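You operate a simulated robot arm through the tools that you are given. There is no shell and no other tool.

You are at the controls of a simulated two-armed robot. One attempt, no reset.

TASK
Take the purple cloth from the top of the side bench and lay it out flat on the top of the repair bench.

The check looks at the end state, three seconds after you hand in, the way a careful person would. Anything else that was tipped, shoved, dropped, spilled or broken makes it a failure. Flat cloth is picked up by pressing the open fingertips on it (5 to 10 N) and closing them slowly along it; thin cloth reads only 2 to 8 mm in the jaws.

THE ROBOT
Two 7-joint arms with two-finger grippers on one trunk, on a base that drives. Base frame: it is fixed to the floor where the robot stands at the start and does not move with it; the origin is under the middle of the robot, x ahead of it, y to its left, z up. Readings come in m, degrees, newtons and seconds.
The left shoulder is at the start at [0.078, 0.151, 0.913], the right one opposite. With the tool pointing down near the work surface each hand reaches from about 0.1 to 0.78 m from the robot's upright axis, wherever it stands, measured 20 degrees to its own side. Places, roughly: purple cloth [1.75, 3.5, 0.75]; top of the repair bench [2, 2.9, 0.9]. Payload 2.54 kg a hand.
Tool frame (each hand has its own): the origin (TCP) lies between the finger pads and is the grasp point; the fingertips stand 0.03 m ahead of it; z points along the fingers, y is the line along which they close. Largest opening 0.116 m; the body of the gripper starts 0.095 m behind the TCP.
Orientation is told as [roll, pitch, yaw] about the base's x, y, z axes, in that order, counted from this pose: with the fingers straight down and closing along the base's y, the tool's x points along the base's -x, its y along +y and its z along -z.

THE INTERFACE
- The arms move only by the tool arm_command. It takes "left_plan", "right_plan" or both (then of equal length, played together; a hand with none holds still); each is one flat list of numbers, 7 for each row, row after row: the shift along the tool's x, y, z in m, then the turn, a rotation vector about the tool's x, y, z in degrees, then the opening in per cent of the stroke, from 0 (shut) to 100 (fully open). In form: [dx, dy, dz, rx, ry, rz, grip, dx, dy, dz, rx, ry, rz, grip, ...]. A call has 1 to 20 rows; each row is the pose to reach, as a shift and turn from the pose commanded when the call began, along the tool's axes at that moment. A row lasts 0.2 s, in which the tool goes at most 0.05 m and 8.6 degrees; a call with a longer step from one row to the next is refused whole, and so is a gripper value outside its range. Where a pose cannot be reached the arm comes as near as it can. A force on the tool above 40 N (or 10 N above the force at the start of the call, whichever is more), or a blocked arm, ends the call early, and 0.2 s more pass. Each finger travels about 0.072 m/s and halts on what it meets, pressing with about 29 N; the grip force reading is that of the motor and also rises with nothing between the fingers. The clock runs only during rows and for 0.2 s after the last one: add rows that repeat a pose to give the fingers time. It gives the time, the measured TCP pose, the force on the tool (base axes), the opening and the grip force at its end, in the units of the frame above (readings bear some noise), with the torque about the TCP (base axes, N m) and any sound that the robot's microphone picked up, and new pictures: "pictures" is both (left out), scene, wrist or none (wrist: the cameras of the hands that moved).
- Cameras (640 x 400 px; columns grow to the right, rows downward): "scene" is now at [0.1589, -0.0035, 1.0742]; the picture's right is [-0.05, -1.00, 0.00], its down [-0.16, 0.01, -0.99] and it looks along [0.99, -0.05, -0.16] (base axes); focal length 224 px, centre (320, 200). "left" rides on the left gripper at [0.069, 0.015, -0.122] in its tool frame; the picture's right is [-0.21, 0.98, 0.00], its down [-0.83, -0.18, -0.53] and it looks along [-0.52, -0.11, 0.85] (tool axes); focal length 251 px, centre (320, 200). "right" rides on the right gripper at [0.069, -0.015, -0.122] in its tool frame; the picture's right is [0.21, 0.98, 0.00], its down [-0.83, 0.18, -0.53] and it looks along [-0.52, 0.11, 0.85] (tool axes); focal length 251 px, centre (320, 200). There is no depth. A picture from a camera that has moved, and an enlarged one, comes with that camera's place and axes in the base frame and with its lens.
- move_column(by): slides the trunk up (or, below 0, down) by that many m; the arms and the scene camera ride with it, the base frame stays. It gives what a move gives, with no picture.
- base_move(legs): drives the robot by 1 to 6 legs, each [ahead, left, turn to the left] in m, m and degrees, along the robot's own axes; the way and the turn of a leg run together, so that a leg with both is an arc; at most 1.5 m and 180 degrees a leg. The arms and the cameras ride along, it lands a little off, and it stops where it bumps. It gives what a move gives, and a new picture of the scene camera.
- aim_head(pan, tilt): turns the head with the scene camera to pan (to the left, within 80 degrees either way) and tilt (down, from -29 to 69), counted from straight ahead of the robot. It gives what a move gives, and a new picture of the scene camera.
- zoom(camera, box): a new picture of the part [left, top, right, bottom] of that camera's present view, enlarged. No time passes.
- hand_in(): hands the job in; it is judged then, once.

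Nothing tells you exact positions but the pictures and the camera data. Unless the task says otherwise, let go and move clear before handing in.

The tools are called by a JSON object that holds its "fn" and its "kwargs". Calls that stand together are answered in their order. arm_command: Moves the arms, as the interface text tells. Its arguments: {"type":"object","properties":{"left_plan":{"type":"array","items":{"type":"number"}},"right_plan":{"type":"array","items":{"type":"number"}},"pictures":{"type":"string","enum":["both","scene","wrist","none"]}},"required":[]} The other tools are called the same way: move_column (by) slides the trunk up or down; base_move (legs) drives the base; aim_head (pan, tilt) turns the head that bears the scene camera; zoom (camera, box) takes an enlarged picture of a part of a camera's view; hand_in () hands the job in.

At the start:

```text
clock: 0.0
left_tcp_pos: [0.5055, 0.1849, 1.0589]
left_tool_rot: [-0.1, 0.0, 0.1]
left_wrist_force: [-0.3, -0.1, -0.9]
left_ft_torque: [0.0, -0.02, -0.01]
left_grip_width: 0.1161
left_finger_force: 0.0
right_tcp_pos: [0.4565, -0.1518, 1.0955]
right_tool_rot: [-0.1, -0.1, 0.0]
right_wrist_force: [-1.4, -0.7, -0.8]
right_ft_torque: [-0.02, -0.03, 0.0]
right_grip_width: 0.116
right_finger_force: 0.1
trunk travel left (down, up): [-0.15, 0.139]
robot x, y, heading: [0.0019, 0.0011, -0.1]
head pan, tilt: [-2.7, 9.4]
```

scene: 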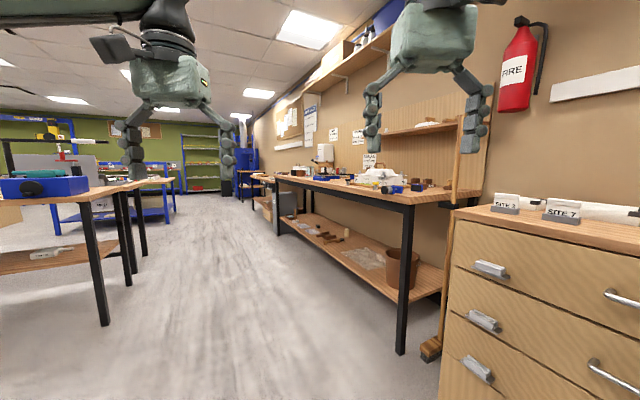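
right: 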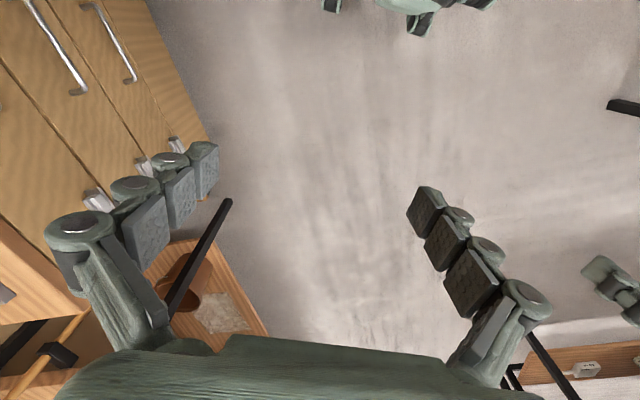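
left: 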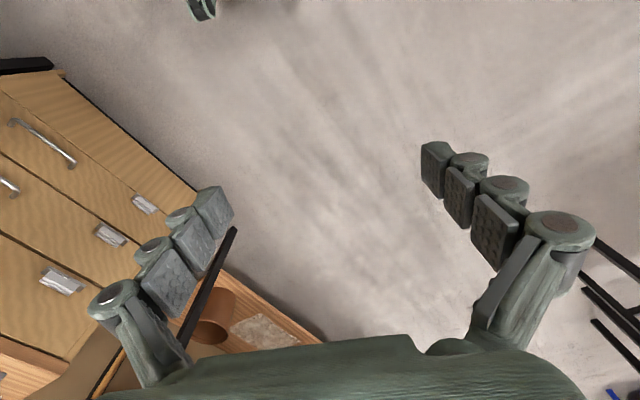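

I see a workshop aisle with benches to the right and one table to the left. The cloth and the repair bench should be ahead-left, so I turn the head that way to look.

{"fn": "aim_head", "kwargs": {"pan": 60, "tilt": 10}}

```text
clock: 1.3
left_tcp_pos: [0.5048, 0.1839, 1.0591]
left_tool_rot: [-0.1, -0.1, 0.2]
left_wrist_force: [0.2, -0.4, 0.3]
left_ft_torque: [-0.04, 0.0, 0.03]
left_grip_width: 0.1161
left_finger_force: 0.1
right_tcp_pos: [0.4568, -0.1531, 1.0959]
right_tool_rot: [-0.1, -0.1, 0.0]
right_wrist_force: [-0.1, -0.8, -0.7]
right_ft_torque: [-0.02, -0.03, -0.01]
right_grip_width: 0.1159
right_finger_force: 0.0
trunk travel left (down, up): [-0.15, 0.139]
robot x, y, heading: [0.0008, 0.0028, -0.1]
head pan, tilt: [60.0, 10.0]
camera scene: at [0.1127, 0.0813, 1.0733], right [0.87, -0.5, 0.0], down [-0.09, -0.15, -0.98], along [0.49, 0.85, -0.17], focal length 224 px, centre (320, 200)
```

scene: 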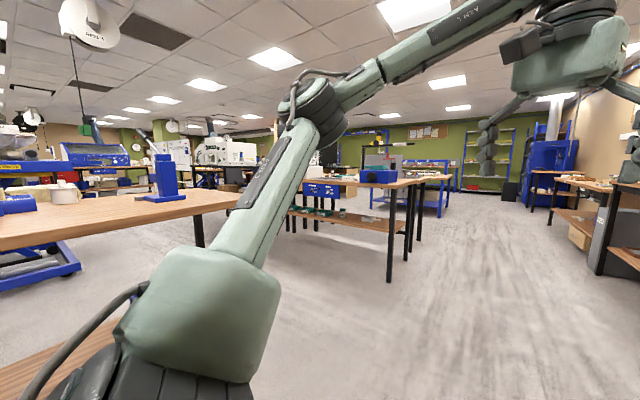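

The left arm blocks the view; I look at a smaller pan and zoom in on the bench straight in the target direction.

{"fn": "zoom", "kwargs": {"camera": "scene", "box": [270, 120, 470, 245]}}

{"fn": "aim_head", "kwargs": {"pan": 35, "tilt": 15}}

```text
3.20 times, centred on (370, 182) of scene
camera zoom: at [0.1127, 0.0813, 1.0733], right [0.87, -0.5, 0.0], down [-0.09, -0.15, -0.98], along [0.49, 0.85, -0.17], focal length 716 px, centre (160, 256)
```

zoom: 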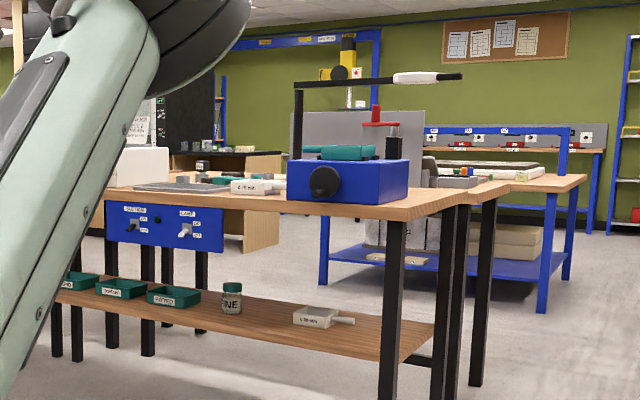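

```text
clock: 2.2
left_tcp_pos: [0.5059, 0.1843, 1.0587]
left_tool_rot: [0.0, 0.0, 0.1]
left_wrist_force: [-0.1, 0.5, 0.9]
left_ft_torque: [0.03, 0.0, -0.01]
left_grip_width: 0.1161
left_finger_force: 0.0
right_tcp_pos: [0.4572, -0.153, 1.0961]
right_tool_rot: [0.0, -0.2, 0.0]
right_wrist_force: [-0.2, -0.8, -0.3]
right_ft_torque: [0.02, -0.01, 0.01]
right_grip_width: 0.116
right_finger_force: 0.1
trunk travel left (down, up): [-0.15, 0.139]
robot x, y, heading: [-0.0026, 0.0007, -0.2]
head pan, tilt: [35.0, 15.0]
camera scene: at [0.1426, 0.0544, 1.0652], right [0.57, -0.82, 0.0], down [-0.21, -0.15, -0.97], along [0.79, 0.55, -0.26], focal length 224 px, centre (320, 200)
```

scene: 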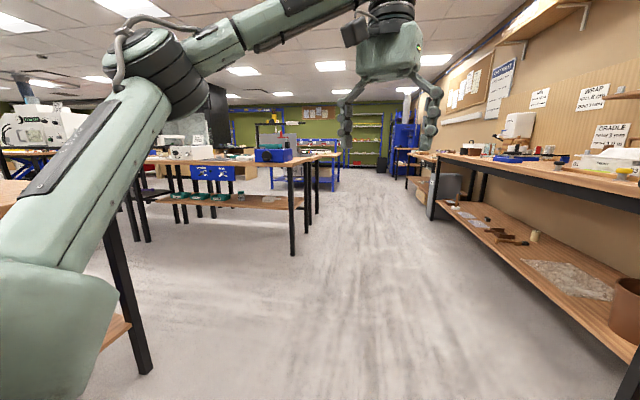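

I take the bench ahead-left (corner near [1.58, 1.36]) to be on the way; I turn the robot left to see past its own arm.

{"fn": "base_move", "kwargs": {"legs": [[0.3, 0.0, 55]]}}

{"fn": "aim_head", "kwargs": {"pan": 0, "tilt": 12}}

```text
clock: 5.1
left_tcp_pos: [0.3984, 0.6542, 1.0582]
left_tool_rot: [-0.1, 0.0, 54.9]
left_wrist_force: [-0.9, 0.2, 0.7]
left_ft_torque: [-0.01, -0.01, 0.0]
left_grip_width: 0.1157
left_finger_force: 0.2
right_tcp_pos: [0.6469, 0.4187, 1.0951]
right_tool_rot: [0.2, -0.1, 54.7]
right_wrist_force: [0.2, -0.2, 0.7]
right_ft_torque: [0.02, 0.03, 0.04]
right_grip_width: 0.116
right_finger_force: 0.1
trunk travel left (down, up): [-0.15, 0.139]
robot x, y, heading: [0.2555, 0.134, 54.7]
head pan, tilt: [35.0, 15.0]
camera scene: at [0.2954, 0.2836, 1.0651], right [1.0, 0.0, 0.0], down [0.0, -0.26, -0.97], along [0.0, 0.97, -0.26], focal length 224 px, centre (320, 200)
```

scene: 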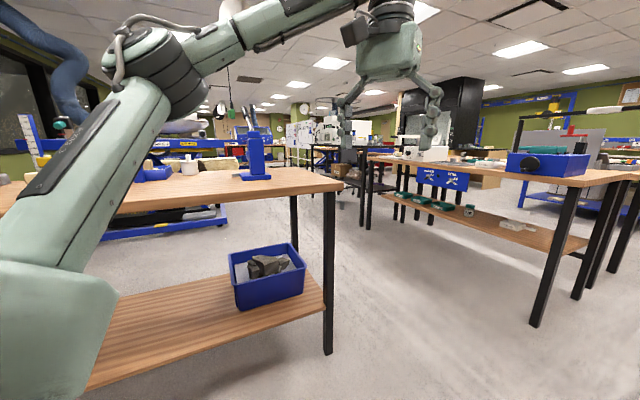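

```text
clock: 6.1
left_tcp_pos: [0.3977, 0.6548, 1.0591]
left_tool_rot: [-0.2, 0.1, 54.9]
left_wrist_force: [0.0, 0.7, -0.3]
left_ft_torque: [0.02, 0.0, 0.04]
left_grip_width: 0.1158
left_finger_force: 0.1
right_tcp_pos: [0.6456, 0.4179, 1.0949]
right_tool_rot: [0.1, 0.0, 54.8]
right_wrist_force: [-0.3, -0.1, -0.2]
right_ft_torque: [-0.01, 0.03, -0.01]
right_grip_width: 0.116
right_finger_force: 0.0
trunk travel left (down, up): [-0.15, 0.139]
robot x, y, heading: [0.2575, 0.134, 54.8]
head pan, tilt: [0.0, 12.0]
camera scene: at [0.3487, 0.2663, 1.07], right [0.82, -0.58, 0.0], down [-0.12, -0.17, -0.98], along [0.56, 0.8, -0.21], focal length 224 px, centre (320, 200)
```

scene: 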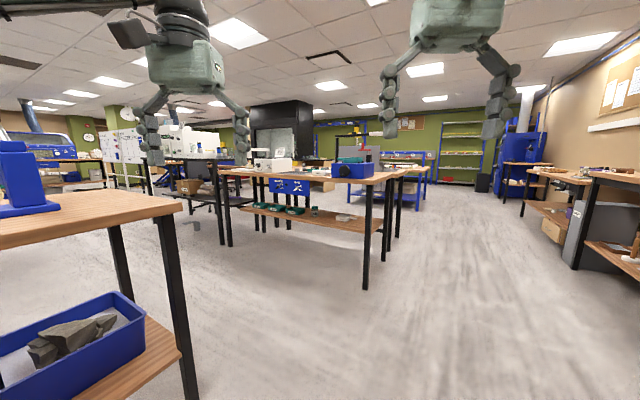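

{"fn": "zoom", "kwargs": {"camera": "scene", "box": [200, 120, 440, 270]}}

{"fn": "zoom", "kwargs": {"camera": "scene", "box": [90, 110, 250, 210]}}

```text
2.67 times, centred on (320, 195) of scene
camera zoom: at [0.3487, 0.2663, 1.07], right [0.82, -0.58, 0.0], down [-0.12, -0.17, -0.98], along [0.56, 0.8, -0.21], focal length 596 px, centre (320, 213)
```

zoom: 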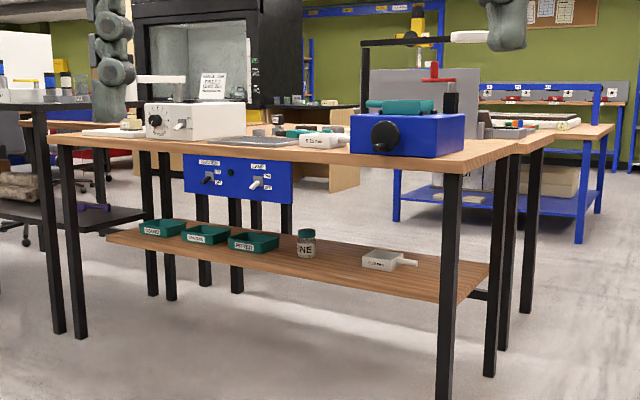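

```text
4.00 times, centred on (170, 160) of scene
camera zoom: at [0.3487, 0.2663, 1.07], right [0.82, -0.58, 0.0], down [-0.12, -0.17, -0.98], along [0.56, 0.8, -0.21], focal length 894 px, centre (920, 360)
```

zoom: 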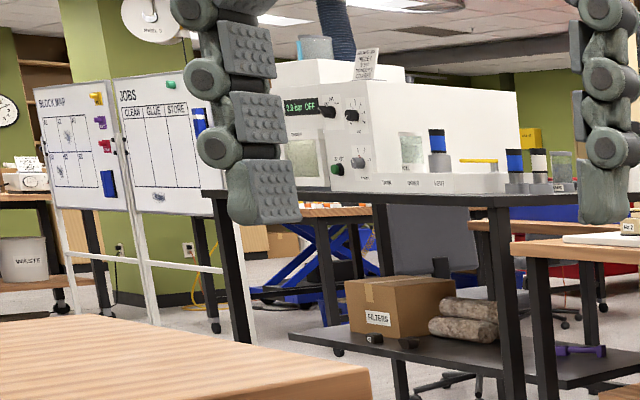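

The closest long bench runs from [1.58, 1.39] to [0.88, 2.9], with another behind it and legs to about [2.77, 1.96]. The repair bench should be that rear one, so I drive around the right side to look at it.

{"fn": "base_move", "kwargs": {"legs": [[0, 0, -45], [1.5, 0, 0], [0.4, 0, 25], [0.8, 0, 15]]}}

{"fn": "aim_head", "kwargs": {"pan": 30, "tilt": 12}}

```text
clock: 21.8
left_tcp_pos: [2.8702, 1.6346, 1.0576]
left_tool_rot: [-0.2, 0.0, 51.5]
left_wrist_force: [0.1, 0.3, 0.6]
left_ft_torque: [-0.01, 0.02, -0.01]
left_grip_width: 0.1159
left_finger_force: 0.1
right_tcp_pos: [3.1031, 1.3835, 1.0958]
right_tool_rot: [0.0, -0.1, 51.4]
right_wrist_force: [-0.4, -0.1, -0.8]
right_ft_torque: [0.01, -0.01, -0.01]
right_grip_width: 0.1161
right_finger_force: 0.0
trunk travel left (down, up): [-0.15, 0.139]
robot x, y, heading: [2.7007, 1.1237, 51.3]
head pan, tilt: [0.0, 12.0]
camera scene: at [2.7975, 1.2497, 1.07], right [0.78, -0.62, 0.0], down [-0.13, -0.16, -0.98], along [0.61, 0.76, -0.21], focal length 224 px, centre (320, 200)
```

scene: 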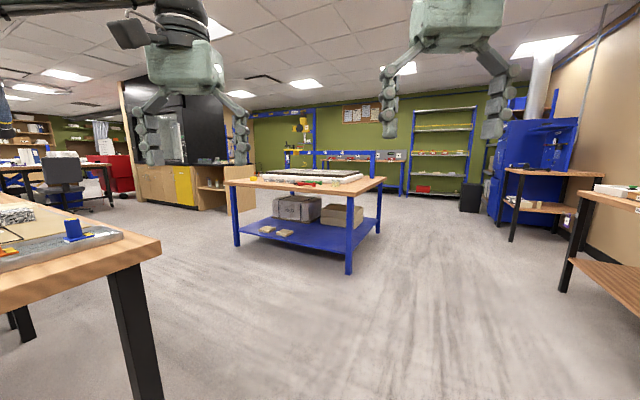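

```text
clock: 22.8
left_tcp_pos: [2.8693, 1.6347, 1.0587]
left_tool_rot: [-0.1, 0.1, 51.5]
left_wrist_force: [0.2, -0.5, 1.0]
left_ft_torque: [-0.01, 0.01, 0.02]
left_grip_width: 0.1161
left_finger_force: 0.1
right_tcp_pos: [3.1028, 1.3843, 1.0961]
right_tool_rot: [0.0, -0.2, 51.5]
right_wrist_force: [-0.8, 0.4, -0.1]
right_ft_torque: [0.01, -0.01, 0.0]
right_grip_width: 0.1161
right_finger_force: 0.0
trunk travel left (down, up): [-0.15, 0.139]
robot x, y, heading: [2.6958, 1.1252, 51.1]
head pan, tilt: [30.0, 12.0]
camera scene: at [2.7532, 1.2689, 1.07], right [0.99, -0.15, 0.0], down [-0.03, -0.21, -0.98], along [0.15, 0.97, -0.21], focal length 224 px, centre (320, 200)
```

scene: 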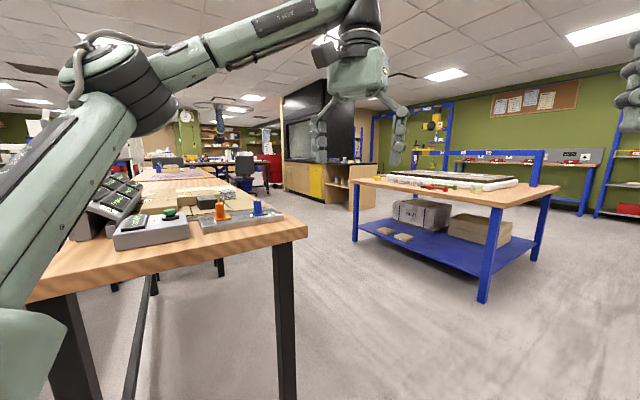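

The rear bench (black legs) and the blue bench form an aisle about 1.4 m wide. I raise the trunk for a better view and clearance, then drive into the aisle.

{"fn": "move_column", "kwargs": {"by": 0.135}}

{"fn": "base_move", "kwargs": {"legs": [[0.9, -0.18, 0], [0.3, 0, 64]]}}

{"fn": "aim_head", "kwargs": {"pan": 15, "tilt": 20}}

```text
clock: 24.4
left_tcp_pos: [2.8699, 1.6341, 1.1926]
left_tool_rot: [-0.2, 0.0, 51.5]
left_wrist_force: [0.1, -0.3, 0.0]
left_ft_torque: [0.0, 0.0, -0.03]
left_grip_width: 0.1161
left_finger_force: 0.2
right_tcp_pos: [3.1033, 1.3845, 1.2316]
right_tool_rot: [0.0, -0.1, 51.3]
right_wrist_force: [-0.3, 0.5, 0.1]
right_ft_torque: [-0.02, 0.02, -0.01]
right_grip_width: 0.116
right_finger_force: 0.0
trunk travel left (down, up): [-0.285, 0.004]
robot x, y, heading: [2.6983, 1.1255, 51.2]
head pan, tilt: [30.0, 12.0]
```

```text
clock: 32.2
left_tcp_pos: [3.0379, 2.3889, 1.1941]
left_tool_rot: [-0.1, 0.0, 116.9]
left_wrist_force: [-0.2, -0.3, 0.4]
left_ft_torque: [0.0, 0.0, 0.03]
left_grip_width: 0.116
left_finger_force: 0.0
right_tcp_pos: [3.3623, 2.498, 1.231]
right_tool_rot: [0.1, -0.2, 116.7]
right_wrist_force: [-0.4, 0.8, -1.0]
right_ft_torque: [-0.02, -0.02, -0.02]
right_grip_width: 0.116
right_finger_force: 0.1
trunk travel left (down, up): [-0.285, 0.004]
robot x, y, heading: [3.4326, 2.0236, 116.7]
head pan, tilt: [30.0, 12.0]
camera scene: at [3.3217, 2.1338, 1.205], right [0.55, 0.84, 0.0], down [0.17, -0.11, -0.98], along [-0.82, 0.54, -0.21], focal length 224 px, centre (320, 200)
```

scene: 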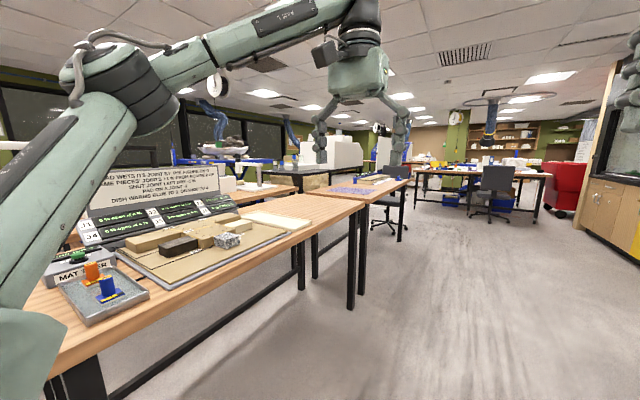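

```text
clock: 32.9
left_tcp_pos: [3.0389, 2.3896, 1.1944]
left_tool_rot: [-0.1, 0.0, 116.8]
left_wrist_force: [-0.2, 0.3, -0.1]
left_ft_torque: [0.02, 0.02, 0.02]
left_grip_width: 0.1163
left_finger_force: 0.2
right_tcp_pos: [3.3636, 2.4971, 1.2311]
right_tool_rot: [0.0, -0.1, 116.7]
right_wrist_force: [0.0, -0.8, -1.0]
right_ft_torque: [0.01, 0.0, 0.02]
right_grip_width: 0.1159
right_finger_force: 0.1
trunk travel left (down, up): [-0.285, 0.004]
robot x, y, heading: [3.43, 2.0217, 116.8]
head pan, tilt: [15.0, 20.0]
camera scene: at [3.3378, 2.152, 1.192], right [0.74, 0.67, 0.0], down [0.23, -0.25, -0.94], along [-0.63, 0.7, -0.34], focal length 224 px, centre (320, 200)
```

scene: 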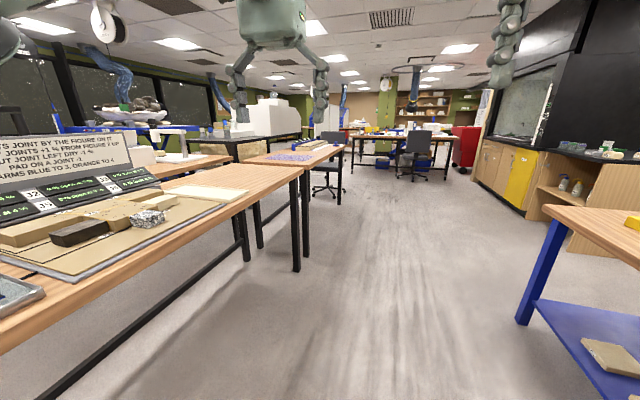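

I can see something purple on the small table just beyond the end of this bench; I zoom in.

{"fn": "zoom", "kwargs": {"camera": "scene", "box": [200, 110, 400, 235]}}

{"fn": "zoom", "kwargs": {"camera": "scene", "box": [0, 120, 320, 320]}}

```text
3.20 times, centred on (300, 172) of scene
camera zoom: at [3.3378, 2.152, 1.192], right [0.74, 0.67, 0.0], down [0.23, -0.25, -0.94], along [-0.63, 0.7, -0.34], focal length 716 px, centre (384, 288)
```

zoom: 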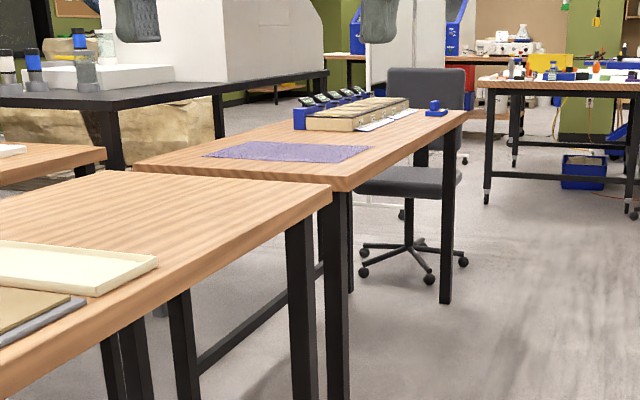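

```text
2.00 times, centred on (160, 220) of scene
camera zoom: at [3.3378, 2.152, 1.192], right [0.74, 0.67, 0.0], down [0.23, -0.25, -0.94], along [-0.63, 0.7, -0.34], focal length 447 px, centre (640, 160)
```

zoom: 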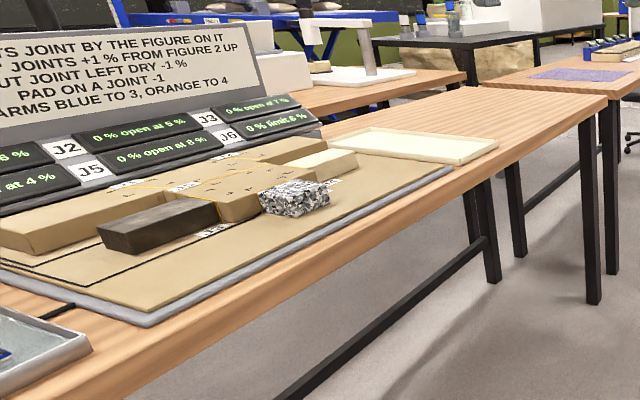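

The purple cloth lies flat on the side bench, right beyond the clear end of the repair bench. I drive up along the aisle and turn to face the junction of the two benches.

{"fn": "base_move", "kwargs": {"legs": [[1.35, -0.1, 0], [0, 0, 60]]}}

{"fn": "aim_head", "kwargs": {"pan": 0, "tilt": 35}}

```text
clock: 42.6
left_tcp_pos: [2.3911, 3.1016, 1.1949]
left_tool_rot: [-0.1, -0.1, 179.8]
left_wrist_force: [-0.1, -0.6, 0.0]
left_ft_torque: [0.04, -0.01, 0.01]
left_grip_width: 0.1162
left_finger_force: 0.0
right_tcp_pos: [2.4415, 3.4397, 1.2316]
right_tool_rot: [0.0, -0.1, 179.7]
right_wrist_force: [0.7, -0.4, 0.0]
right_ft_torque: [0.01, -0.01, -0.01]
right_grip_width: 0.116
right_finger_force: 0.1
trunk travel left (down, up): [-0.285, 0.004]
robot x, y, heading: [2.8947, 3.2838, 179.6]
head pan, tilt: [15.0, 20.0]
camera scene: at [2.7367, 3.262, 1.192], right [-0.25, 0.97, 0.0], down [0.33, 0.09, -0.94], along [-0.91, -0.24, -0.34], focal length 224 px, centre (320, 200)
```

scene: 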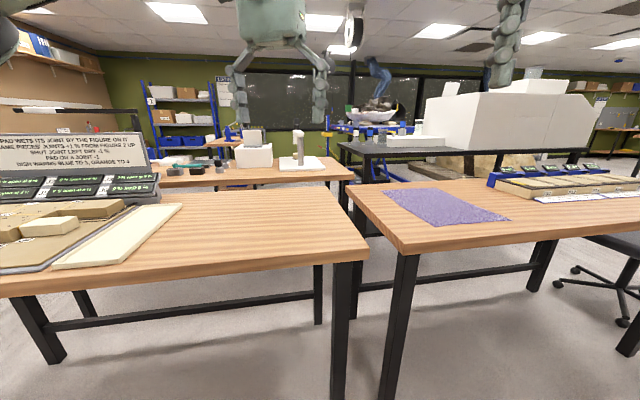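

```text
clock: 43.4
left_tcp_pos: [2.3901, 3.1031, 1.1947]
left_tool_rot: [-0.1, 0.1, 179.9]
left_wrist_force: [-0.2, -0.5, 0.9]
left_ft_torque: [0.02, 0.0, 0.01]
left_grip_width: 0.1158
left_finger_force: 0.1
right_tcp_pos: [2.4408, 3.44, 1.2309]
right_tool_rot: [0.0, -0.1, 179.7]
right_wrist_force: [0.5, -0.5, -0.3]
right_ft_torque: [-0.01, -0.03, 0.03]
right_grip_width: 0.116
right_finger_force: 0.2
trunk travel left (down, up): [-0.285, 0.004]
robot x, y, heading: [2.8988, 3.287, 180.3]
head pan, tilt: [0.0, 35.0]
camera scene: at [2.7386, 3.2862, 1.1682], right [0.0, 1.0, 0.0], down [0.57, 0.0, -0.82], along [-0.82, 0.0, -0.57], focal length 224 px, centre (320, 200)
```

scene: 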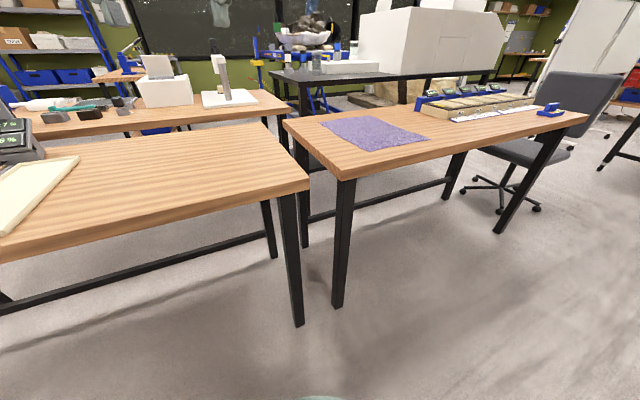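

Both bench tops are plainly visible. I zoom in for exact corners of the cloth and benches.

{"fn": "zoom", "kwargs": {"camera": "scene", "box": [270, 85, 470, 210]}}

{"fn": "zoom", "kwargs": {"camera": "scene", "box": [0, 80, 320, 280]}}

```text
3.20 times, centred on (370, 148) of scene
camera zoom: at [2.7386, 3.2862, 1.1682], right [0.0, 1.0, 0.0], down [0.57, 0.0, -0.82], along [-0.82, 0.0, -0.57], focal length 716 px, centre (160, 368)
```

zoom: 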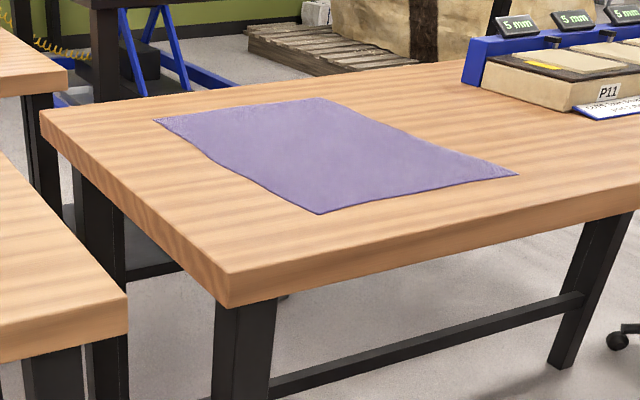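

```text
2.00 times, centred on (160, 180) of scene
camera zoom: at [2.7386, 3.2862, 1.1682], right [0.0, 1.0, 0.0], down [0.57, 0.0, -0.82], along [-0.82, 0.0, -0.57], focal length 447 px, centre (640, 240)
```

zoom: 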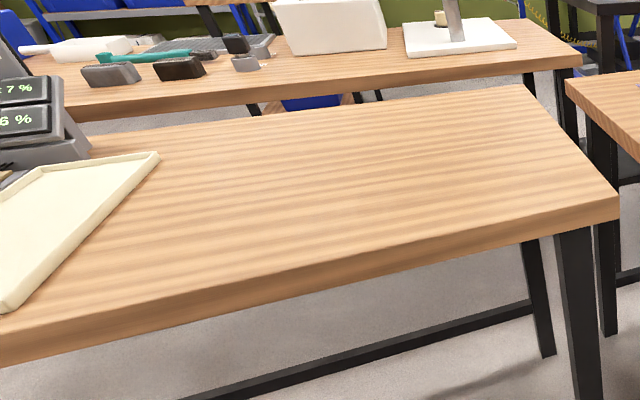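

The cloth is about 0.30 × 0.40 m at roughly [1.77, 3.50, 0.86], long side running into the bench. The clear end of the repair bench is about 0.6 × 0.6 m, centred at about [2.03, 2.86]. I look down to judge how near the base can go to the benches.

{"fn": "aim_head", "kwargs": {"pan": 0, "tilt": 68}}

```text
clock: 44.4
left_tcp_pos: [2.3897, 3.1021, 1.1953]
left_tool_rot: [-0.1, 0.0, 179.8]
left_wrist_force: [-1.0, -0.2, -0.5]
left_ft_torque: [0.0, 0.02, -0.06]
left_grip_width: 0.1161
left_finger_force: 0.2
right_tcp_pos: [2.4403, 3.4395, 1.23]
right_tool_rot: [0.0, -0.2, 179.7]
right_wrist_force: [0.0, 0.1, 0.0]
right_ft_torque: [-0.02, 0.01, 0.0]
right_grip_width: 0.1161
right_finger_force: 0.1
trunk travel left (down, up): [-0.285, 0.004]
robot x, y, heading: [2.8944, 3.2869, 179.9]
head pan, tilt: [0.0, 68.0]
camera scene: at [2.7698, 3.2861, 1.1253], right [0.0, 1.0, 0.0], down [0.93, 0.0, -0.38], along [-0.38, 0.0, -0.93], focal length 224 px, centre (320, 200)
```

scene: 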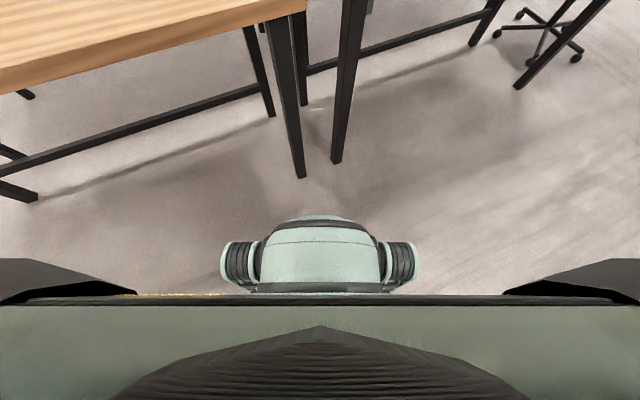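

The lower part of the robot's front is hard to scale from above. I tilt the right hand back so its camera can look at my own base.

{"fn": "arm_command", "kwargs": {"right_plan": [0, 0, 0, 0, 8.5, 0, 100, 0, 0, 0, 0, 17, 0, 100, 0, 0, 0, 0, 25.5, 0, 100, 0, 0, 0, 0, 34, 0, 100, 0, 0, 0, 0, 42.5, 0, 100, 0, 0, 0, 0, 51, 0, 100, 0, 0, 0, 0, 51, 0, 100], "pictures": "wrist"}}

```text
clock: 46.0
left_tcp_pos: [2.3907, 3.1031, 1.1946]
left_tool_rot: [-0.1, -0.1, 179.9]
left_wrist_force: [0.3, 0.8, 0.4]
left_ft_torque: [-0.03, 0.01, -0.01]
left_grip_width: 0.1164
left_finger_force: 0.1
right_tcp_pos: [2.5251, 3.3849, 1.0699]
right_tool_rot: [0.1, 50.8, 179.6]
right_wrist_force: [-0.7, 0.5, 0.2]
right_ft_torque: [0.0, 0.01, -0.04]
right_grip_width: 0.1162
right_finger_force: 0.0
right hand out of reach, approached as far as the arm can: row 2, 3, 4, 5, 6, 7
trunk travel left (down, up): [-0.285, 0.004]
robot x, y, heading: [2.8936, 3.2873, 179.6]
head pan, tilt: [0.0, 68.0]
camera right: at [2.4767, 3.4012, 1.2023], right [0.13, -0.98, 0.17], down [-0.94, -0.18, -0.3], along [0.33, -0.12, -0.94], focal length 251 px, centre (320, 200)
```

right: 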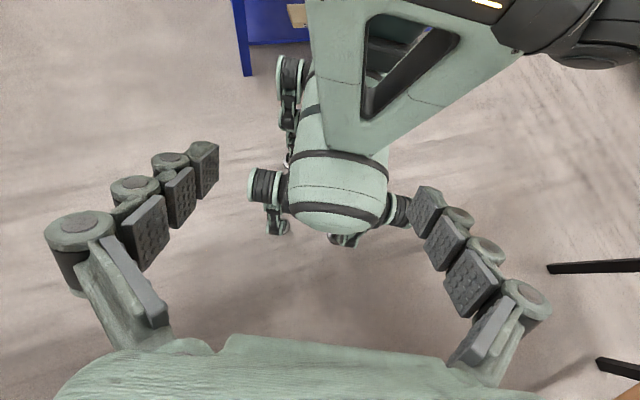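

My base is narrow and low (front about 0.3 m ahead of the axis), and the elbows are up, so I can come close to the bench edge. I restore the right hand, then drive to about [2.45, 3.42] with heading 180.

{"fn": "arm_command", "kwargs": {"right_plan": [0, 0, 0, 0, -8.5, 0, 100, 0, 0, 0, 0, -17, 0, 100, 0, 0, 0, 0, -25.5, 0, 100, 0, 0, 0, 0, -34, 0, 100, 0, 0, 0, 0, -42.5, 0, 100, 0, 0, 0, 0, -51, 0, 100, 0, 0, 0, 0, -51, 0, 100], "pictures": "none"}}

{"fn": "aim_head", "kwargs": {"pan": 0, "tilt": 50}}

{"fn": "base_move", "kwargs": {"legs": [[0.25, -0.133, 0]]}}

```text
clock: 47.5
left_tcp_pos: [2.3897, 3.1026, 1.1931]
left_tool_rot: [0.0, 0.1, 179.9]
left_wrist_force: [0.1, -0.3, 0.4]
left_ft_torque: [-0.02, -0.02, 0.02]
left_grip_width: 0.1157
left_finger_force: 0.1
right_tcp_pos: [2.5189, 3.3881, 1.0718]
right_tool_rot: [0.1, -0.3, 179.8]
right_wrist_force: [0.2, -0.4, -0.2]
right_ft_torque: [-0.02, 0.0, -0.03]
right_grip_width: 0.116
right_finger_force: 0.1
trunk travel left (down, up): [-0.285, 0.004]
robot x, y, heading: [2.8958, 3.2846, 179.6]
head pan, tilt: [0.0, 68.0]
```

```text
clock: 48.4
left_tcp_pos: [2.3899, 3.1011, 1.1947]
left_tool_rot: [-0.1, 0.0, 179.9]
left_wrist_force: [0.9, 0.0, -0.2]
left_ft_torque: [-0.02, 0.02, -0.02]
left_grip_width: 0.1161
left_finger_force: 0.0
right_tcp_pos: [2.5185, 3.3879, 1.0721]
right_tool_rot: [0.0, -0.1, 179.7]
right_wrist_force: [-0.1, -0.6, -0.1]
right_ft_torque: [0.01, -0.02, 0.01]
right_grip_width: 0.1161
right_finger_force: 0.0
trunk travel left (down, up): [-0.285, 0.004]
robot x, y, heading: [2.8985, 3.2851, 179.7]
head pan, tilt: [0.0, 50.0]
camera scene: at [2.7497, 3.2862, 1.1464], right [0.0, 1.0, 0.0], down [0.77, 0.0, -0.64], along [-0.64, 0.0, -0.77], focal length 224 px, centre (320, 200)
```

scene: 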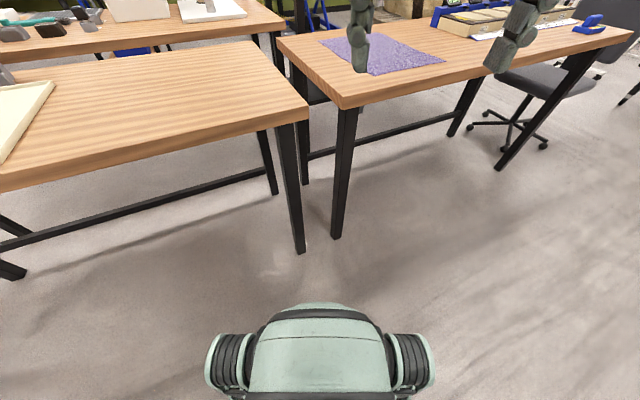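

```text
clock: 50.4
left_tcp_pos: [2.135, 3.2356, 1.195]
left_tool_rot: [-0.2, 0.1, 179.7]
left_wrist_force: [0.1, 0.6, 0.1]
left_ft_torque: [-0.03, -0.02, -0.02]
left_grip_width: 0.1161
left_finger_force: 0.1
right_tcp_pos: [2.2643, 3.5222, 1.0718]
right_tool_rot: [-0.1, -0.1, 179.7]
right_wrist_force: [0.2, 0.9, 0.1]
right_ft_torque: [0.04, -0.02, -0.01]
right_grip_width: 0.116
right_finger_force: 0.0
trunk travel left (down, up): [-0.285, 0.004]
robot x, y, heading: [2.6446, 3.4227, 179.8]
head pan, tilt: [0.0, 50.0]
camera scene: at [2.4952, 3.42, 1.1463], right [0.0, 1.0, 0.0], down [0.77, 0.0, -0.64], along [-0.64, 0.0, -0.77], focal length 224 px, centre (320, 200)
```

scene: 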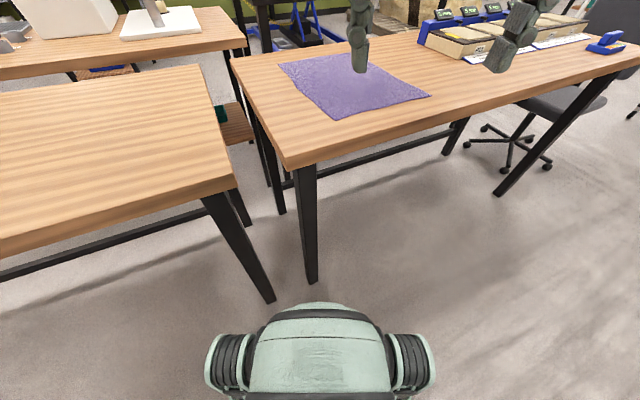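

The heights agree: both tops at about z 0.86, with cloth corners at about [1.64,3.28], [2.00,3.45], [1.88,3.72] and one more far corner. My plan is to pinch the edge facing the repair bench with both hands, then drag the cloth flat across the narrow gap by moving the base left. First I ease in closer.

{"fn": "base_move", "kwargs": {"legs": [[0.14, 0, 0]]}}

```text
clock: 51.8
left_tcp_pos: [2.0, 3.2346, 1.1942]
left_tool_rot: [-0.2, 0.0, -179.7]
left_wrist_force: [0.6, 0.0, 0.4]
left_ft_torque: [-0.01, 0.05, -0.01]
left_grip_width: 0.1161
left_finger_force: 0.1
right_tcp_pos: [2.1267, 3.5228, 1.0716]
right_tool_rot: [0.1, -0.1, -180.0]
right_wrist_force: [-0.2, 0.3, 0.0]
right_ft_torque: [0.02, 0.05, -0.01]
right_grip_width: 0.116
right_finger_force: 0.0
trunk travel left (down, up): [-0.285, 0.004]
robot x, y, heading: [2.5076, 3.4243, -180.0]
head pan, tilt: [0.0, 50.0]
stopped in leg 1: the robot was blocked; the commanded pose is now the measured one
camera scene: at [2.3588, 3.4214, 1.1466], right [0.0, 1.0, 0.0], down [0.77, 0.0, -0.64], along [-0.64, 0.0, -0.77], focal length 224 px, centre (320, 200)
```

scene: 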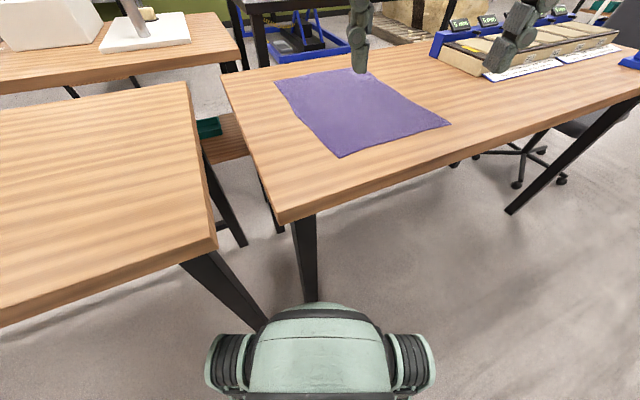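

The base just touched something at the end of that move, most likely the repair-bench leg at my front left. I back off and shift a little right, away from that leg, then check the view.

{"fn": "base_move", "kwargs": {"legs": [[-0.04, 0, 0], [0, -0.085, 0], [0.04, 0, 0]]}}

{"fn": "aim_head", "kwargs": {"pan": 0, "tilt": 40}}

```text
clock: 54.2
left_tcp_pos: [1.9988, 3.3179, 1.1922]
left_tool_rot: [-0.1, 0.2, -179.6]
left_wrist_force: [-0.7, 0.5, 0.2]
left_ft_torque: [0.01, -0.1, 0.0]
left_grip_width: 0.1163
left_finger_force: 0.1
right_tcp_pos: [2.1266, 3.6055, 1.0709]
right_tool_rot: [0.0, 0.0, -179.9]
right_wrist_force: [-0.7, 0.7, 0.2]
right_ft_torque: [0.01, -0.04, 0.02]
right_grip_width: 0.1163
right_finger_force: 0.0
trunk travel left (down, up): [-0.285, 0.004]
robot x, y, heading: [2.5088, 3.5051, -179.6]
head pan, tilt: [0.0, 50.0]
camera scene: at [2.3584, 3.5052, 1.1462], right [0.0, 1.0, 0.0], down [0.77, 0.0, -0.64], along [-0.64, 0.0, -0.77], focal length 224 px, centre (320, 200)
```

scene: 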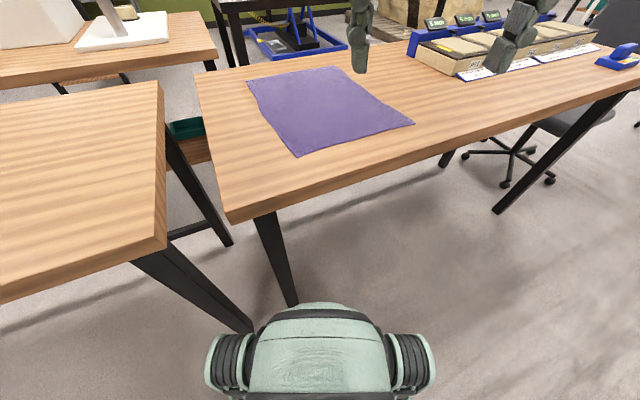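

```text
clock: 55.0
left_tcp_pos: [1.9997, 3.3175, 1.1929]
left_tool_rot: [0.0, 0.1, -179.7]
left_wrist_force: [0.4, -0.6, 0.4]
left_ft_torque: [-0.01, 0.01, 0.0]
left_grip_width: 0.1158
left_finger_force: 0.1
right_tcp_pos: [2.1273, 3.6056, 1.0718]
right_tool_rot: [0.0, -0.1, -180.0]
right_wrist_force: [-0.2, -0.1, 0.0]
right_ft_torque: [0.02, 0.02, -0.01]
right_grip_width: 0.1161
right_finger_force: 0.1
trunk travel left (down, up): [-0.285, 0.004]
robot x, y, heading: [2.5041, 3.5054, -179.9]
head pan, tilt: [0.0, 40.0]
camera scene: at [2.3515, 3.5051, 1.1606], right [0.0, 1.0, 0.0], down [0.64, 0.0, -0.77], along [-0.77, 0.0, -0.64], focal length 224 px, centre (320, 200)
```

scene: 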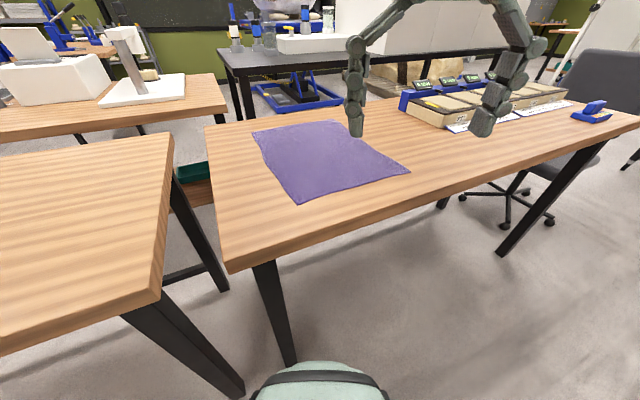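

The cloth corners are now at about [2.006,3.46], [1.647,3.286], [1.54,3.577] and [1.877,3.729]. I bring both hands to hover over the edge facing the repair bench, with the fingers closing across that edge.

{"fn": "arm_command", "kwargs": {"left_plan": [-0.0295, -0.0087, 0.0304, 0, 0, -3.2, 90, -0.059, -0.0174, 0.0608, 0, 0, -6.4, 80, -0.0885, -0.0261, 0.0911, 0, 0, -9.6, 70, -0.118, -0.0348, 0.1215, 0, 0, -12.8, 60, -0.1475, -0.0434, 0.1519, 0, 0, -16, 50, -0.177, -0.0521, 0.1823, 0, 0, -19.2, 45, -0.2065, -0.0608, 0.2126, 0, 0, -22.4, 45, -0.236, -0.0695, 0.243, 0, 0, -25.6, 45, -0.236, -0.0695, 0.243, 0, 0, -25.6, 45, -0.236, -0.0695, 0.243, 0, 0, -25.6, 45], "right_plan": [-0.02125, 0.0156, 0.01525, 0, 0, -3.2, 90, -0.0425, 0.0312, 0.0305, 0, 0, -6.4, 80, -0.06375, 0.0467, 0.0458, 0, 0, -9.6, 70, -0.085, 0.0623, 0.061, 0, 0, -12.8, 60, -0.10625, 0.0779, 0.0763, 0, 0, -16, 50, -0.1275, 0.0935, 0.0915, 0, 0, -19.2, 45, -0.14875, 0.109, 0.1068, 0, 0, -22.4, 45, -0.17, 0.1246, 0.122, 0, 0, -25.6, 45, -0.17, 0.1246, 0.122, 0, 0, -25.6, 45, -0.17, 0.1246, 0.122, 0, 0, -25.6, 45], "pictures": "both"}}

```text
clock: 57.2
left_tcp_pos: [1.7626, 3.388, 0.9467]
left_tool_rot: [0.0, 0.0, -154.1]
left_wrist_force: [-0.3, -0.8, -0.2]
left_ft_torque: [0.0, 0.01, 0.02]
left_grip_width: 0.0519
left_finger_force: 0.0
right_tcp_pos: [1.9552, 3.4782, 0.9528]
right_tool_rot: [0.0, 0.1, -154.3]
right_wrist_force: [0.3, -0.6, -0.3]
right_ft_torque: [-0.01, 0.01, 0.01]
right_grip_width: 0.0521
right_finger_force: 0.1
trunk travel left (down, up): [-0.285, 0.004]
robot x, y, heading: [2.505, 3.5068, -180.1]
head pan, tilt: [0.0, 40.0]
camera scene: at [2.3513, 3.5052, 1.1605], right [0.0, 1.0, 0.0], down [0.64, 0.0, -0.77], along [-0.77, 0.0, -0.64], focal length 224 px, centre (320, 200)
camera right: at [2.0122, 3.523, 1.0754], right [0.62, -0.79, 0.0], down [-0.67, -0.52, 0.53], along [-0.42, -0.33, -0.85], focal length 251 px, centre (320, 200)
camera left: at [1.8312, 3.404, 1.0696], right [0.23, -0.97, 0.0], down [-0.82, -0.2, 0.53], along [-0.52, -0.12, -0.85], focal length 251 px, centre (320, 200)
```

scene: 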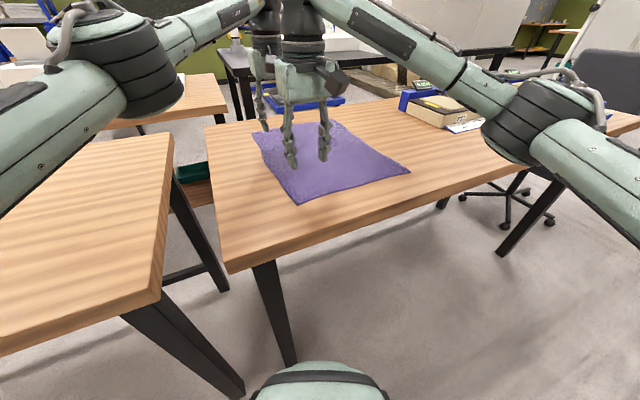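
right: 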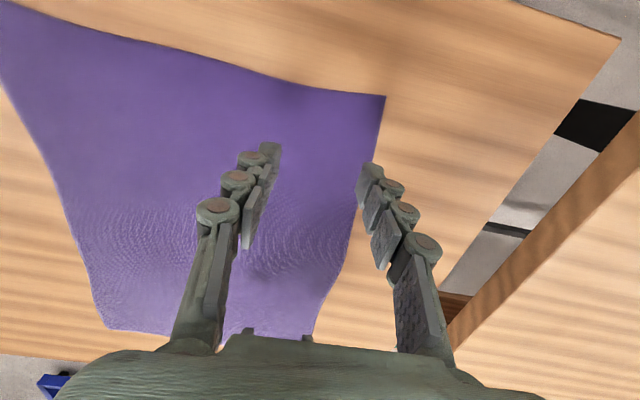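
left: 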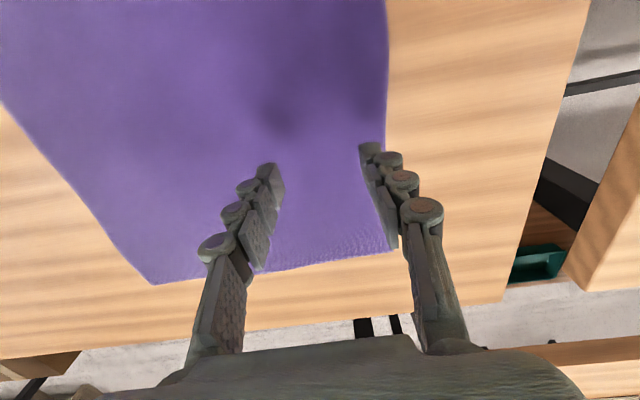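

Both hands are placed well over the edge strip, with outer fingers about 1.5 cm inside it. I lower gently toward contact.

{"fn": "arm_command", "kwargs": {"left_plan": [0, 0, 0.015, 0, 0, 0, 45, 0, 0, 0.03, 0, 0, 0, 45, 0, 0, 0.045, 0, 0, 0, 45, 0, 0, 0.05, 0, 0, 0, 45, 0, 0, 0.05, 0, 0, 0, 45], "right_plan": [0, 0, 0.015, 0, 0, 0, 45, 0, 0, 0.03, 0, 0, 0, 45, 0, 0, 0.045, 0, 0, 0, 45, 0, 0, 0.05, 0, 0, 0, 45, 0, 0, 0.05, 0, 0, 0, 45], "pictures": "wrist"}}

```text
clock: 58.4
left_tcp_pos: [1.7641, 3.3877, 0.8974]
left_tool_rot: [0.0, 0.2, -153.9]
left_wrist_force: [0.4, 0.0, 0.3]
left_ft_torque: [0.01, -0.01, 0.01]
left_grip_width: 0.0523
left_finger_force: 0.1
right_tcp_pos: [1.9583, 3.4789, 0.8994]
right_tool_rot: [0.1, 0.0, -154.3]
right_wrist_force: [0.1, -0.3, -0.1]
right_ft_torque: [-0.02, -0.03, 0.01]
right_grip_width: 0.0519
right_finger_force: 0.0
trunk travel left (down, up): [-0.285, 0.004]
robot x, y, heading: [2.5084, 3.5069, -179.7]
head pan, tilt: [0.0, 40.0]
camera right: at [2.0139, 3.5229, 1.0228], right [0.62, -0.79, 0.0], down [-0.67, -0.52, 0.53], along [-0.42, -0.33, -0.85], focal length 251 px, centre (320, 200)
camera left: at [1.8321, 3.4033, 1.0206], right [0.23, -0.97, 0.0], down [-0.82, -0.2, 0.53], along [-0.52, -0.12, -0.85], focal length 251 px, centre (320, 200)
```

right: 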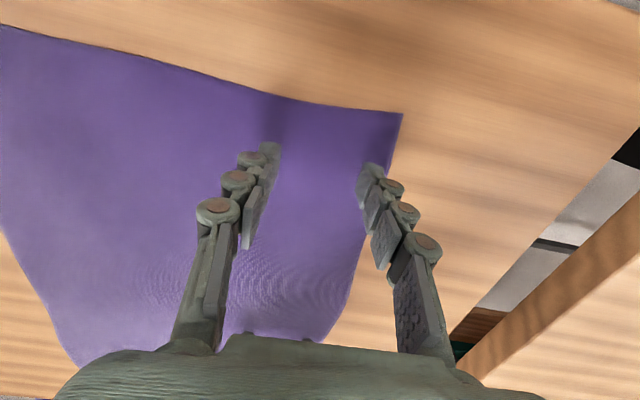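
left: 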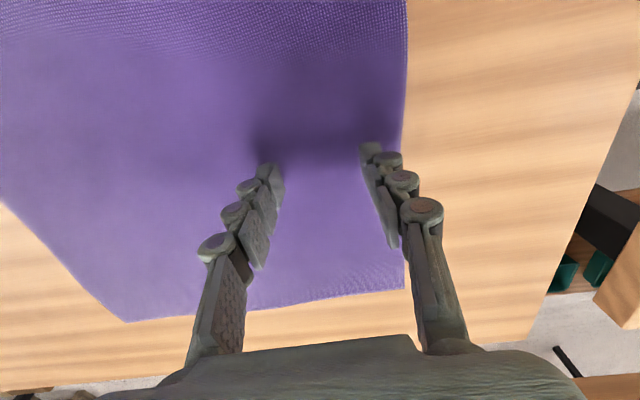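

Almost touching. I lower a few millimetres at a time, watching the force.

{"fn": "arm_command", "kwargs": {"left_plan": [0, 0, 0.003, 0, 0, 0, 45, 0, 0, 0.006, 0, 0, 0, 45, 0, 0, 0.006, 0, 0, 0, 45], "right_plan": [0, 0, 0.003, 0, 0, 0, 45, 0, 0, 0.006, 0, 0, 0, 45, 0, 0, 0.006, 0, 0, 0, 45], "pictures": "none"}}

```text
clock: 59.2
left_tcp_pos: [1.7637, 3.3876, 0.894]
left_tool_rot: [0.0, 0.0, -154.1]
left_wrist_force: [-0.4, 0.5, -0.1]
left_ft_torque: [0.02, -0.02, 0.0]
left_grip_width: 0.0522
left_finger_force: 0.0
right_tcp_pos: [1.9553, 3.4793, 0.8939]
right_tool_rot: [-0.1, 0.0, -154.3]
right_wrist_force: [-0.1, 1.3, 0.2]
right_ft_torque: [0.02, 0.0, 0.0]
right_grip_width: 0.052
right_finger_force: 0.0
trunk travel left (down, up): [-0.285, 0.004]
robot x, y, heading: [2.5063, 3.5048, -179.9]
head pan, tilt: [0.0, 40.0]
```

{"fn": "arm_command", "kwargs": {"left_plan": [0, 0, 0.003, 0, 0, 0, 45, 0, 0, 0.005, 0, 0, 0, 45, 0, 0, 0.005, 0, 0, 0, 45], "right_plan": [0, 0, 0.003, 0, 0, 0, 45, 0, 0, 0.005, 0, 0, 0, 45, 0, 0, 0.005, 0, 0, 0, 45], "pictures": "none"}}

```text
clock: 60.0
left_tcp_pos: [1.7641, 3.3864, 0.8893]
left_tool_rot: [0.0, -0.1, -154.1]
left_wrist_force: [-0.6, -0.3, 2.0]
left_ft_torque: [-0.04, -0.02, 0.01]
left_grip_width: 0.0519
left_finger_force: 0.1
right_tcp_pos: [1.9588, 3.4797, 0.8903]
right_tool_rot: [0.0, -0.2, -154.3]
right_wrist_force: [-2.7, -1.6, 9.3]
right_ft_torque: [-0.01, 0.04, 0.01]
right_grip_width: 0.0532
right_finger_force: 0.1
trunk travel left (down, up): [-0.285, 0.004]
robot x, y, heading: [2.5071, 3.5023, -179.7]
head pan, tilt: [0.0, 40.0]
```

Contact: the right hand presses about 9 N and the left about 2 N. I press the left a little more and close both slowly.

{"fn": "arm_command", "kwargs": {"left_plan": [0, 0, 0.001, 0, 0, 0, 45, 0, 0, 0.002, 0, 0, 0, 45, 0, 0, 0.002, 0, 0, 0, 42, 0, 0, 0.002, 0, 0, 0, 39, 0, 0, 0.002, 0, 0, 0, 36, 0, 0, 0.002, 0, 0, 0, 33, 0, 0, 0.002, 0, 0, 0, 30], "right_plan": [0, 0, 0, 0, 0, 0, 45, 0, 0, 0, 0, 0, 0, 45, 0, 0, 0, 0, 0, 0, 42, 0, 0, 0, 0, 0, 0, 39, 0, 0, 0, 0, 0, 0, 36, 0, 0, 0, 0, 0, 0, 33, 0, 0, 0, 0, 0, 0, 30], "pictures": "wrist"}}

```text
clock: 61.6
left_tcp_pos: [1.7648, 3.3872, 0.8901]
left_tool_rot: [-0.1, -0.2, -154.1]
left_wrist_force: [1.1, -0.4, 19.6]
left_ft_torque: [-0.01, -0.01, 0.04]
left_grip_width: 0.0355
left_finger_force: 0.1
right_tcp_pos: [1.9601, 3.4799, 0.8908]
right_tool_rot: [-0.1, -0.2, -154.3]
right_wrist_force: [-0.6, -1.5, 12.5]
right_ft_torque: [-0.12, -0.04, -0.03]
right_grip_width: 0.0357
right_finger_force: 0.1
trunk travel left (down, up): [-0.285, 0.004]
robot x, y, heading: [2.5045, 3.5042, -180.0]
head pan, tilt: [0.0, 40.0]
camera right: at [2.0163, 3.5237, 1.0134], right [0.62, -0.79, 0.0], down [-0.66, -0.52, 0.54], along [-0.42, -0.33, -0.84], focal length 251 px, centre (320, 200)
camera left: at [1.834, 3.4022, 1.0124], right [0.23, -0.97, 0.0], down [-0.82, -0.2, 0.54], along [-0.52, -0.12, -0.84], focal length 251 px, centre (320, 200)
```

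right: 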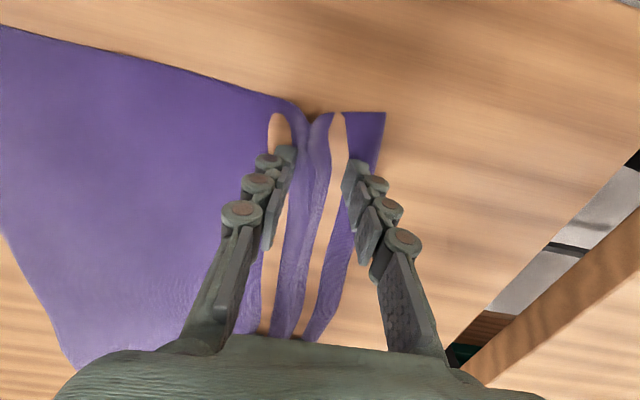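
left: 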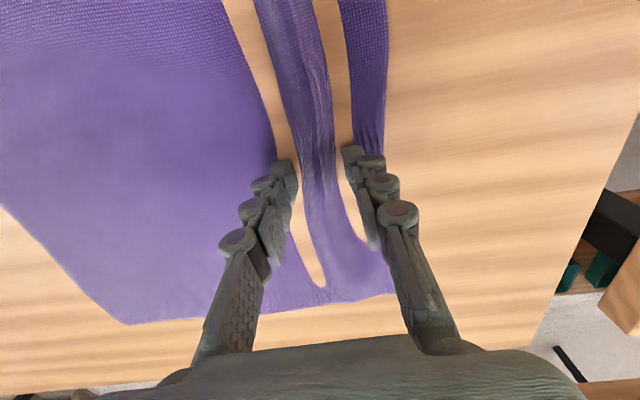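

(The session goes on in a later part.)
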